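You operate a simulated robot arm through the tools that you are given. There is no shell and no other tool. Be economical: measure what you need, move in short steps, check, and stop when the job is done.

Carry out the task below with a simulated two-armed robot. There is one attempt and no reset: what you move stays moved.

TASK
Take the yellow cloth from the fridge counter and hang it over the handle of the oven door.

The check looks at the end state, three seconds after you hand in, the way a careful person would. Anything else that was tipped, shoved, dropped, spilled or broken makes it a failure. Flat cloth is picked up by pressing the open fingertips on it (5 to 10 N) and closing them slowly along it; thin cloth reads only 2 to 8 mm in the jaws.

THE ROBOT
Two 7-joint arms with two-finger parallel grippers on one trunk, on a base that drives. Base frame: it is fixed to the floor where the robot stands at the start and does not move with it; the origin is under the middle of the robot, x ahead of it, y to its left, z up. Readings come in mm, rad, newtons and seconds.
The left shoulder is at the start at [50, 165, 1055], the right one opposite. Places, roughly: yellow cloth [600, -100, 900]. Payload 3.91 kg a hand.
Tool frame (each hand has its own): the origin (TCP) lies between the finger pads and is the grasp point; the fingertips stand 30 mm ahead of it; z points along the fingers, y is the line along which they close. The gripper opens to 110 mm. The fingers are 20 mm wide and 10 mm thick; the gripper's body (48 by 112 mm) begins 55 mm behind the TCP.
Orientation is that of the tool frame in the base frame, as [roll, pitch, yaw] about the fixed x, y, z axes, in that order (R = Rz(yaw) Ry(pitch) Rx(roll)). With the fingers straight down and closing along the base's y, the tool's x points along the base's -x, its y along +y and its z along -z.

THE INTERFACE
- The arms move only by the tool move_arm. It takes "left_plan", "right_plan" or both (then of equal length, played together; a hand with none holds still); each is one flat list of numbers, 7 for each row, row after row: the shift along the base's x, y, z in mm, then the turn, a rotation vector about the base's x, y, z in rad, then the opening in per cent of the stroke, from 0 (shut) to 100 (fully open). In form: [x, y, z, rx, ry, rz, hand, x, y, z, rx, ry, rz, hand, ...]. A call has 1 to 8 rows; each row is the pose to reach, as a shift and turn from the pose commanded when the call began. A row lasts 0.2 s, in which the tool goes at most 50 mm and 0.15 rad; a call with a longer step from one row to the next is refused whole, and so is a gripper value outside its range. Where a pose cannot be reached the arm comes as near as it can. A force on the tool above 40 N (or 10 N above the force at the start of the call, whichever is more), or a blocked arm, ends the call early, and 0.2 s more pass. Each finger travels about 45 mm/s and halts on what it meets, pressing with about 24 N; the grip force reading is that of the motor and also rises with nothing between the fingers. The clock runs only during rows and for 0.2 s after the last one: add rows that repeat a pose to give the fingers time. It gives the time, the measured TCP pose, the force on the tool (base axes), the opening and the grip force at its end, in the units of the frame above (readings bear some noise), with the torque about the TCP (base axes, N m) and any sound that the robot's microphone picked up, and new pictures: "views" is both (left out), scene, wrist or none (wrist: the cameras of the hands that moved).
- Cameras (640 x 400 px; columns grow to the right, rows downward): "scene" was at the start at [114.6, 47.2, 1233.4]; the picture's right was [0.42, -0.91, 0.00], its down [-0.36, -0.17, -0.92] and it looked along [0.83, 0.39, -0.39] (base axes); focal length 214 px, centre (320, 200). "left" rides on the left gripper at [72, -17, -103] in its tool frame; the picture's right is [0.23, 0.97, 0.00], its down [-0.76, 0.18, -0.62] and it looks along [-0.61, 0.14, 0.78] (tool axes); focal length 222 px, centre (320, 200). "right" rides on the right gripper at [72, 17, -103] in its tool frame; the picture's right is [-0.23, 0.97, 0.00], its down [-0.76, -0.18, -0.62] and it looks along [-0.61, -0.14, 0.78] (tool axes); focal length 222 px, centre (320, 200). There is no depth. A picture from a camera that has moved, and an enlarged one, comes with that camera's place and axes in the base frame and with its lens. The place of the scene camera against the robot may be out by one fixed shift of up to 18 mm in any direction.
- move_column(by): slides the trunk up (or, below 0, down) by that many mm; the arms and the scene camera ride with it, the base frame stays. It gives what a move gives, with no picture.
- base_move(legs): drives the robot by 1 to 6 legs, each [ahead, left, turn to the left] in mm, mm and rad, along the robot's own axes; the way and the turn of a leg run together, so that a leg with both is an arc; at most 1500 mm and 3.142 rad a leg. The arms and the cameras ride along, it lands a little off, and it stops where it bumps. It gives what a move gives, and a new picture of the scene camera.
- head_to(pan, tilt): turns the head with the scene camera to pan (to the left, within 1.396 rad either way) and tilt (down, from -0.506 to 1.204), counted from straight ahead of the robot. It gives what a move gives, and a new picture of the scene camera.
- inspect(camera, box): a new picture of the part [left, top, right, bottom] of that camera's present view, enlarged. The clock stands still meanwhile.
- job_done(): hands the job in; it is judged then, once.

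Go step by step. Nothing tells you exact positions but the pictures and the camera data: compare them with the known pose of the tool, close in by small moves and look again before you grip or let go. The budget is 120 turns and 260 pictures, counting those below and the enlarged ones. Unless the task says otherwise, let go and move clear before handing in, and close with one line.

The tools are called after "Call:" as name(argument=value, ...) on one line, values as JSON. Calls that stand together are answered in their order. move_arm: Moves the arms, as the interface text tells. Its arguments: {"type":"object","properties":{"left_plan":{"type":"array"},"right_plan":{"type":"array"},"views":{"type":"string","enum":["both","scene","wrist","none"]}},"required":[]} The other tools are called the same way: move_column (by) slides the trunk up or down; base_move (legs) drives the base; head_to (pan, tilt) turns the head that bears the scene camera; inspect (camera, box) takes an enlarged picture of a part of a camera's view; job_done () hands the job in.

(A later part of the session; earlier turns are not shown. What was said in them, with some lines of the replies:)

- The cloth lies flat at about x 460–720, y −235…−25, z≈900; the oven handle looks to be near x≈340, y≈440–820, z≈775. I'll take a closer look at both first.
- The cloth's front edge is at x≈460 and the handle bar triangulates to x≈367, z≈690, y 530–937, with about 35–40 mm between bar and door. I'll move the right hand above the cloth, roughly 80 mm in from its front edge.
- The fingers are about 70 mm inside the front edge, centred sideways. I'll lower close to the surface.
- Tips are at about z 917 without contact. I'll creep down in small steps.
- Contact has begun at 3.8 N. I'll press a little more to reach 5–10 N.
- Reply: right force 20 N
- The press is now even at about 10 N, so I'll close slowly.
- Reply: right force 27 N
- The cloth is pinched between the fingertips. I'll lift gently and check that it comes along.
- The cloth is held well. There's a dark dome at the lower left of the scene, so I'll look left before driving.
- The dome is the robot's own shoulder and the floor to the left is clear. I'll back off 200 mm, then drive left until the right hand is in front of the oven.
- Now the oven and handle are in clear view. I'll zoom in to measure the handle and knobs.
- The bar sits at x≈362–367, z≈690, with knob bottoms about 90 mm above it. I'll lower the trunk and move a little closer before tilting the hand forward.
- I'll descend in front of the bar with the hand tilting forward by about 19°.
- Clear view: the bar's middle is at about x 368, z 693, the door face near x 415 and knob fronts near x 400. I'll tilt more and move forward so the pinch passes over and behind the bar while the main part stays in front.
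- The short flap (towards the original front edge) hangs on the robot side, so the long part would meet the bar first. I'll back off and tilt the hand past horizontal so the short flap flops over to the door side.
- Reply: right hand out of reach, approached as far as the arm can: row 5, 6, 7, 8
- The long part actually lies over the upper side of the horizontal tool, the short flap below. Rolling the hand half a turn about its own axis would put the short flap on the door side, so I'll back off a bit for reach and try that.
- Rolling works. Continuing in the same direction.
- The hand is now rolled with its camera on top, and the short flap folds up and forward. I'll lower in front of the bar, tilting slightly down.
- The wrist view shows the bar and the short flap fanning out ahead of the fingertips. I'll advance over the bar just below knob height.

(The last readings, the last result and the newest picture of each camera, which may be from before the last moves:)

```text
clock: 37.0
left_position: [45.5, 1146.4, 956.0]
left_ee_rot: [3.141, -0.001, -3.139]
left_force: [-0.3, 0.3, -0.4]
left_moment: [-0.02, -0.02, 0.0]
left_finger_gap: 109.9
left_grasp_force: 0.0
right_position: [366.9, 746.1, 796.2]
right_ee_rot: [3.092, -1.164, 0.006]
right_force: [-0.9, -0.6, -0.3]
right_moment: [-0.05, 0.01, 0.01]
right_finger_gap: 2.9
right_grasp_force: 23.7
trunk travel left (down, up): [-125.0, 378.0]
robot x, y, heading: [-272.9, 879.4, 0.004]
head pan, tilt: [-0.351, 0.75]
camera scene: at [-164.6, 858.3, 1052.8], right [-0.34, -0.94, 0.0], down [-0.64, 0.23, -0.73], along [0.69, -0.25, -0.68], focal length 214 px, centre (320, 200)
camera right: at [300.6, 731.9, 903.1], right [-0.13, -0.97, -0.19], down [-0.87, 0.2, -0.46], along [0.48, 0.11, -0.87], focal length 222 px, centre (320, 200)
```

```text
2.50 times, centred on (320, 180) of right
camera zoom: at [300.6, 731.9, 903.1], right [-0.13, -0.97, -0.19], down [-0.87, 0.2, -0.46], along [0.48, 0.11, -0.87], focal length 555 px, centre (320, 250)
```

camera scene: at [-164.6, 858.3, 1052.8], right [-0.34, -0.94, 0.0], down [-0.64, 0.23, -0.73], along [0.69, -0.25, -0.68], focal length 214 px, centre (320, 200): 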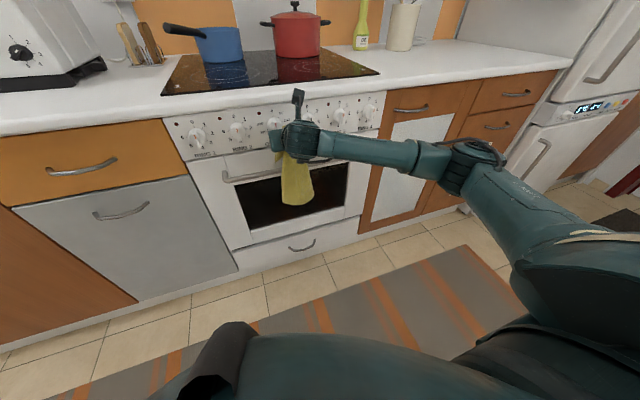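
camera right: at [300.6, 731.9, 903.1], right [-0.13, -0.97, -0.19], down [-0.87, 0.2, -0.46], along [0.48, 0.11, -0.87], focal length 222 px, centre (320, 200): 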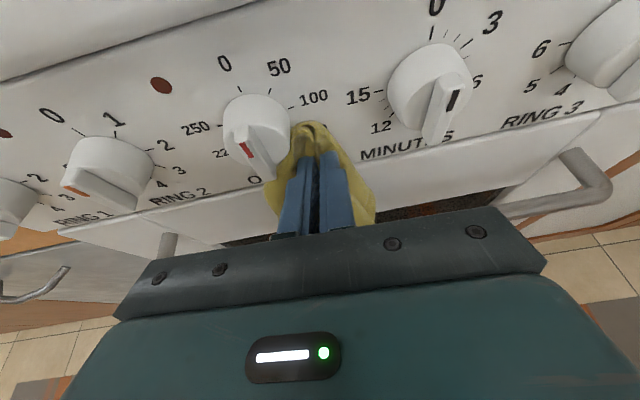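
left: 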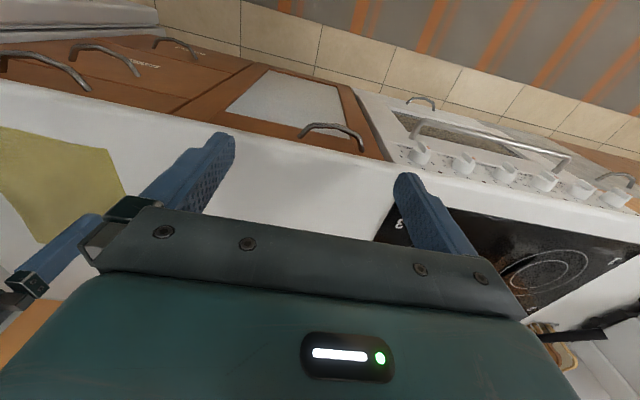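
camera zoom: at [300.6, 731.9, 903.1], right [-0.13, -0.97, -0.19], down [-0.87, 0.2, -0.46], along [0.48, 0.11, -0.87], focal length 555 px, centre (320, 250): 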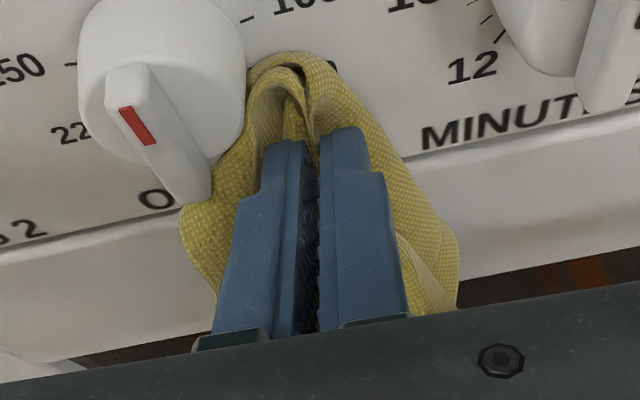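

The long part hangs neatly in front of the bar, the short flap behind it. I'll shift slightly away from the OVEN knob and lower the pinch behind the bar.

Call:
move_arm(right_plan=[0, -6, 0, 0, 0, 0, 0, 0, -8, -15, 0, 0.05, 0, 0, 2, -8, -30, 0, 0.12, 0, 0, 4, -8, -45, 0, 0.2, 0, 0, 7, -8, -60, 0, 0.25, 0, 0, 9, -8, -72, 0, 0.25, 0, 0, 9, -8, -72, 0, 0.25, 0, 0], views="both")

Call:
inspect(camera="scene", box=[220, 100, 380, 220])

```text
clock: 38.6
left_position: [44.5, 1146.5, 956.9]
left_ee_rot: [3.14, 0.0, -3.139]
left_force: [0.3, -0.6, 0.5]
left_moment: [0.03, 0.01, 0.02]
left_finger_gap: 110.0
left_grasp_force: 0.1
right_position: [374.6, 736.7, 724.1]
right_ee_rot: [3.095, -0.915, 0.003]
right_force: [-2.4, 0.1, 0.2]
right_moment: [-0.01, 0.0, 0.01]
right_finger_gap: 2.8
right_grasp_force: 24.3
trunk travel left (down, up): [-125.0, 378.0]
robot x, y, heading: [-274.8, 876.1, -0.005]
head pan, tilt: [-0.351, 0.75]
camera scene: at [-164.7, 858.3, 1052.8], right [-0.34, -0.94, 0.0], down [-0.64, 0.23, -0.73], along [0.69, -0.25, -0.68], focal length 214 px, centre (320, 200)
camera right: at [338.4, 723.8, 844.2], right [-0.17, -0.97, -0.15], down [-0.95, 0.2, -0.23], along [0.25, 0.11, -0.96], focal length 222 px, centre (320, 200)
```

scene: 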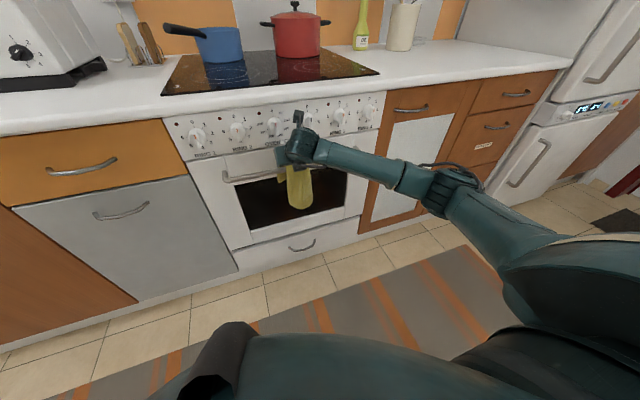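
right: 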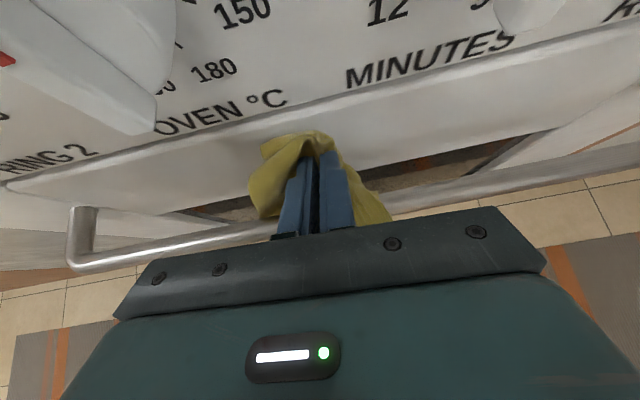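

```text
3.33 times, centred on (300, 160) of scene
camera zoom: at [-164.7, 858.3, 1052.8], right [-0.34, -0.94, 0.0], down [-0.64, 0.23, -0.73], along [0.69, -0.25, -0.68], focal length 715 px, centre (387, 333)
```

zoom: 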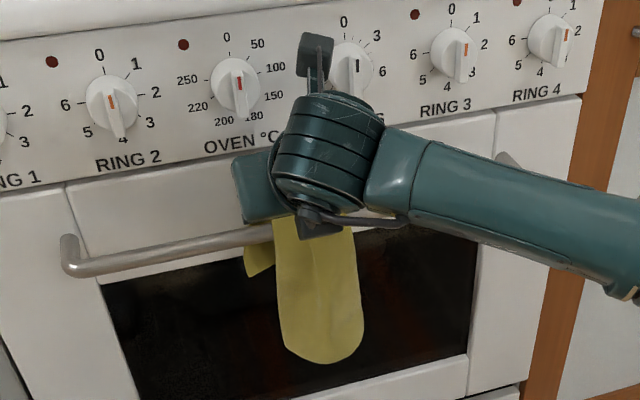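

The short flap is now visible behind and below the bar. I'll push the pinch a little deeper and steeper before letting go.

Call:
move_arm(right_plan=[2, 0, -4, 0, 0.07, 0, 0, 4, 0, -8, 0, 0.14, 0, 0, 6, 0, -12, 0, 0.2, 0, 0, 6, 0, -12, 0, 0.2, 0, 0], views="wrist")

Call:
inspect(camera="scene", box=[220, 100, 380, 220])

```text
clock: 39.6
left_position: [42.7, 1146.2, 957.3]
left_ee_rot: [-3.141, 0.002, -3.138]
left_force: [-0.4, 0.4, -0.2]
left_moment: [0.0, -0.03, 0.0]
left_finger_gap: 110.2
left_grasp_force: 0.2
right_position: [381.4, 737.9, 713.0]
right_ee_rot: [3.096, -0.714, 0.003]
right_force: [-12.8, 0.9, 5.2]
right_moment: [-0.03, 0.08, 0.04]
right_finger_gap: 2.8
right_grasp_force: 24.3
trunk travel left (down, up): [-125.0, 378.0]
robot x, y, heading: [-274.7, 879.5, 0.003]
head pan, tilt: [-0.351, 0.75]
camera right: at [368.1, 724.2, 838.4], right [-0.2, -0.97, -0.12], down [-0.98, 0.2, -0.03], along [0.06, 0.11, -0.99], focal length 222 px, centre (320, 200)
```

right: 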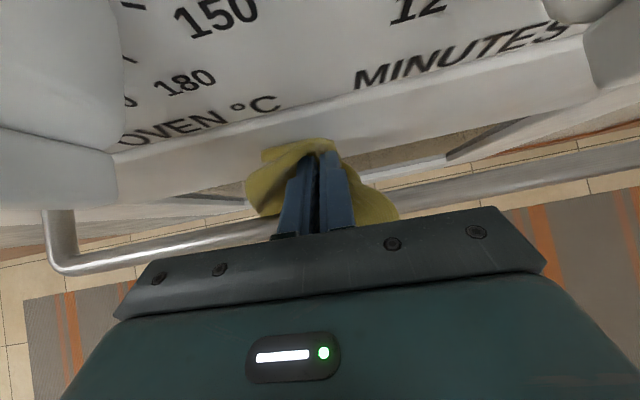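

```text
3.33 times, centred on (300, 160) of scene
camera zoom: at [-165.7, 858.4, 1053.0], right [-0.34, -0.94, 0.0], down [-0.64, 0.23, -0.73], along [0.69, -0.25, -0.68], focal length 715 px, centre (387, 333)
```

zoom: 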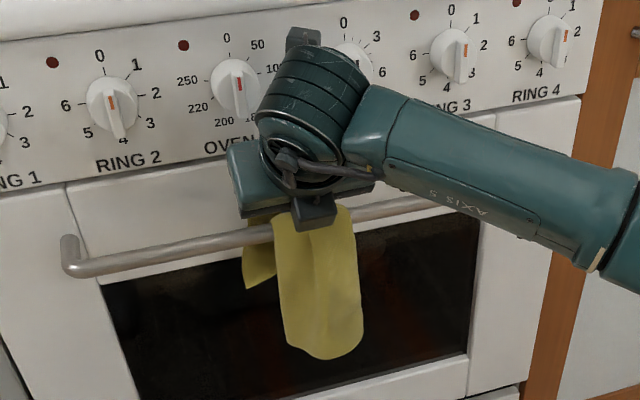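

The tips press lightly on the door. I'll ease back slightly and open the fingers slowly.

Call:
move_arm(right_plan=[-3, 0, 1, 0, 0, 0, 0, -4, 0, 2, 0, 0, 0, 6, -4, 0, 2, 0, 0, 0, 12, -4, 0, 2, 0, 0, 0, 18, -4, 0, 2, 0, 0, 0, 24, -4, 0, 2, 0, 0, 0, 24], views="wrist")

Call:
inspect(camera="scene", box=[220, 100, 380, 220])

```text
clock: 41.0
left_position: [44.4, 1146.0, 957.2]
left_ee_rot: [3.142, 0.002, -3.14]
left_force: [0.3, 0.0, 0.5]
left_moment: [-0.02, 0.0, 0.02]
left_finger_gap: 109.9
left_grasp_force: 0.0
right_position: [377.7, 737.7, 713.9]
right_ee_rot: [3.095, -0.713, 0.002]
right_force: [0.3, -0.1, 0.2]
right_moment: [0.0, 0.0, -0.01]
right_finger_gap: 26.0
right_grasp_force: 0.1
trunk travel left (down, up): [-125.0, 378.0]
robot x, y, heading: [-270.9, 880.9, 0.005]
head pan, tilt: [-0.351, 0.75]
camera right: at [365.0, 723.9, 839.3], right [-0.2, -0.97, -0.12], down [-0.98, 0.2, -0.03], along [0.06, 0.11, -0.99], focal length 222 px, centre (320, 200)
```

right: 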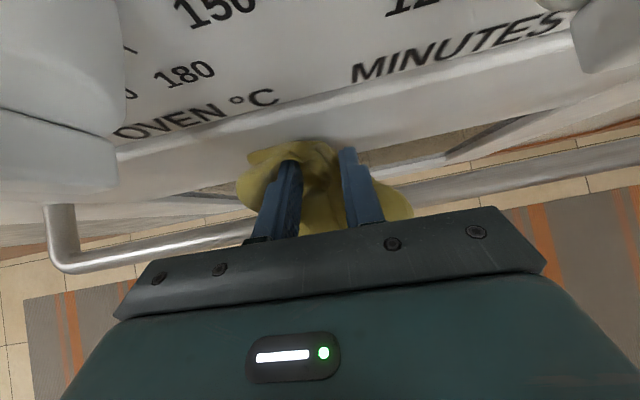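

```text
3.33 times, centred on (300, 160) of scene
camera zoom: at [-164.6, 858.3, 1052.8], right [-0.34, -0.94, 0.0], down [-0.64, 0.23, -0.73], along [0.69, -0.25, -0.68], focal length 715 px, centre (387, 333)
```

zoom: 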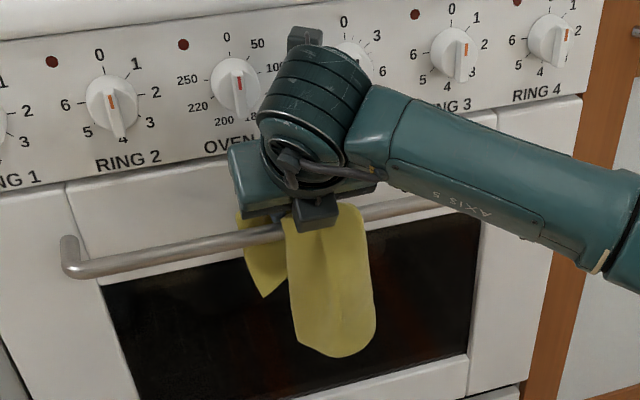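

The cloth is released and stays on the bar. I'll withdraw slowly along the finger axis.

Call:
move_arm(right_plan=[-4, 0, 5, 0, 0, 0, 24, -8, 0, 11, 0, 0, 0, 24, -13, 0, 17, 0, 0, 0, 24, -18, 0, 24, 0, 0, 0, 24, -24, 0, 31, 0, 0, 0, 24, -30, 0, 39, 0, 0, 0, 24], views="wrist")

Call:
inspect(camera="scene", box=[220, 100, 380, 220])

```text
clock: 42.4
left_position: [45.3, 1146.8, 957.4]
left_ee_rot: [-3.142, 0.0, -3.14]
left_force: [-0.5, 0.1, -0.4]
left_moment: [0.01, 0.0, 0.0]
left_finger_gap: 110.1
left_grasp_force: 0.1
right_position: [347.3, 737.3, 753.4]
right_ee_rot: [3.096, -0.714, 0.002]
right_force: [-0.2, -0.6, -0.2]
right_moment: [-0.07, -0.01, -0.02]
right_finger_gap: 26.4
right_grasp_force: 0.0
trunk travel left (down, up): [-125.0, 378.0]
robot x, y, heading: [-279.1, 876.5, 0.004]
head pan, tilt: [-0.351, 0.75]
camera right: at [335.0, 723.8, 878.6], right [-0.2, -0.97, -0.12], down [-0.98, 0.2, -0.03], along [0.06, 0.11, -0.99], focal length 222 px, centre (320, 200)
```

right: 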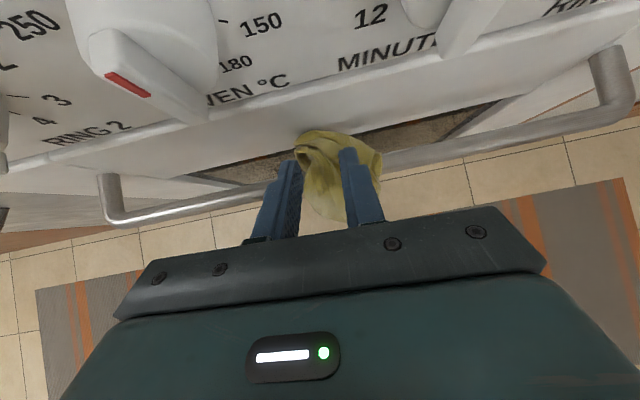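

```text
3.33 times, centred on (300, 160) of scene
camera zoom: at [-164.6, 858.3, 1052.8], right [-0.34, -0.94, 0.0], down [-0.64, 0.23, -0.73], along [0.69, -0.25, -0.68], focal length 715 px, centre (387, 333)
```

zoom: 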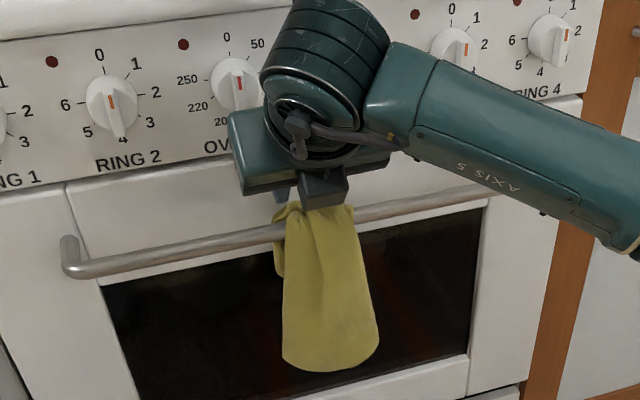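

Call:
move_arm(right_plan=[-5, 0, 15, 0, 0, 0, 24, -15, 0, 30, 0, 0, 0, 24, -35, 0, 45, 0, 0, 0, 24, -60, 0, 60, 0, 0, 0, 24], views="wrist")

Call:
inspect(camera="scene", box=[220, 100, 380, 220])

Call:
inspect(camera="right", box=[220, 80, 440, 220])

```text
clock: 43.4
left_position: [45.4, 1146.2, 956.8]
left_ee_rot: [-3.141, 0.0, -3.141]
left_force: [0.0, 0.6, -1.6]
left_moment: [-0.01, -0.03, -0.01]
left_finger_gap: 109.9
left_grasp_force: 0.0
right_position: [288.0, 735.5, 813.0]
right_ee_rot: [3.096, -0.715, 0.004]
right_force: [0.1, -0.7, 0.1]
right_moment: [-0.01, 0.01, 0.04]
right_finger_gap: 26.4
right_grasp_force: 0.1
trunk travel left (down, up): [-125.0, 378.0]
robot x, y, heading: [-273.0, 882.2, 0.0]
head pan, tilt: [-0.351, 0.75]
camera right: at [274.8, 723.4, 938.8], right [-0.2, -0.97, -0.11], down [-0.98, 0.2, -0.03], along [0.06, 0.11, -0.99], focal length 222 px, centre (320, 200)
```

right: 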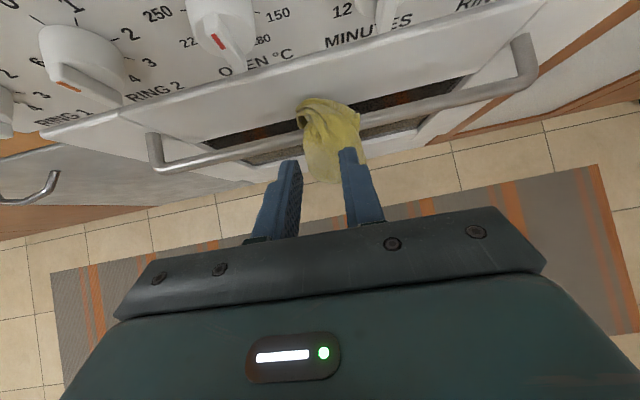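

```text
3.33 times, centred on (300, 160) of scene
camera zoom: at [-164.6, 858.3, 1052.8], right [-0.34, -0.94, 0.0], down [-0.64, 0.23, -0.73], along [0.69, -0.25, -0.68], focal length 715 px, centre (387, 333)
```

zoom: 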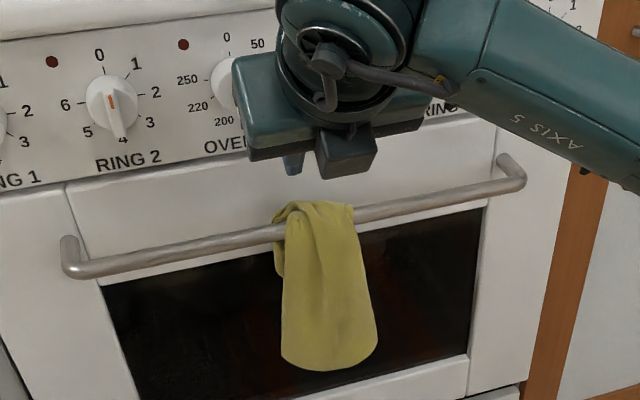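

```text
2.86 times, centred on (330, 150) of right
camera zoom: at [274.8, 723.4, 938.8], right [-0.2, -0.97, -0.11], down [-0.98, 0.2, -0.03], along [0.06, 0.11, -0.99], focal length 635 px, centre (291, 343)
```

zoom: 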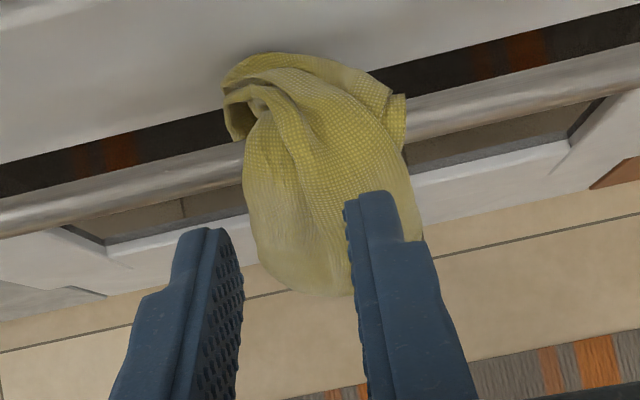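

The cloth hangs over the bar. I'll move the hand clear and check over time that it isn't slipping.

Call:
move_arm(right_plan=[-30, 0, 20, 0, 0, 0, 24, -60, 0, 40, 0, 0, 0, 24, -80, -20, 60, 0, 0, 0, 24, -90, -50, 80, 0, 0, 0, 24, -90, -90, 90, 0, 0, 0, 24, -90, -130, 90, 0, 0, 0, 24, -90, -160, 90, 0, 0, 0, 24, -90, -160, 90, 0, 0, 0, 24], views="none")

Call:
inspect(camera="scene", box=[220, 100, 380, 220])

```text
clock: 45.2
left_position: [44.3, 1146.1, 956.7]
left_ee_rot: [-3.141, 0.0, -3.139]
left_force: [0.3, -0.3, 0.5]
left_moment: [-0.01, 0.03, 0.02]
left_finger_gap: 110.0
left_grasp_force: 0.1
right_position: [197.9, 577.2, 903.7]
right_ee_rot: [3.096, -0.715, 0.005]
right_force: [0.2, -0.3, 0.4]
right_moment: [0.01, -0.04, -0.02]
right_finger_gap: 26.3
right_grasp_force: 0.2
trunk travel left (down, up): [-125.0, 378.0]
robot x, y, heading: [-271.4, 877.4, 0.006]
head pan, tilt: [-0.351, 0.75]
```

```text
3.33 times, centred on (300, 160) of scene
camera zoom: at [-164.6, 858.2, 1052.8], right [-0.34, -0.94, 0.0], down [-0.64, 0.23, -0.73], along [0.69, -0.25, -0.68], focal length 715 px, centre (387, 333)
```

zoom: 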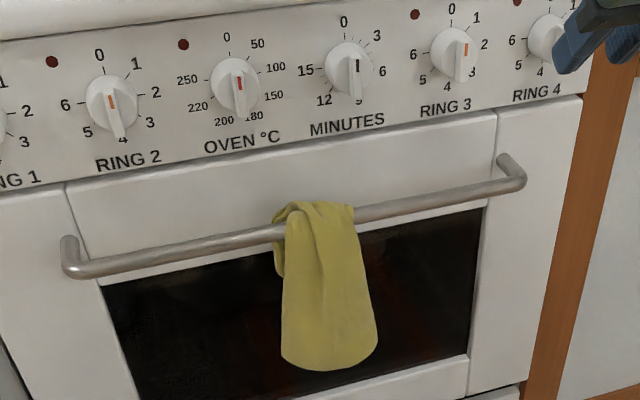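

The cloth hangs over the oven handle and hasn't moved since release. Both hands are clear and nothing else was disturbed, so I'm handing in.

Call:
job_done()

```text
The job is handed in.
```

The yellow cloth is hanging over the oven door handle. It did not slip in the roughly two seconds I watched after letting go. Most of it hangs in front of the bar, with a shorter flap behind. I saw nothing else get moved.
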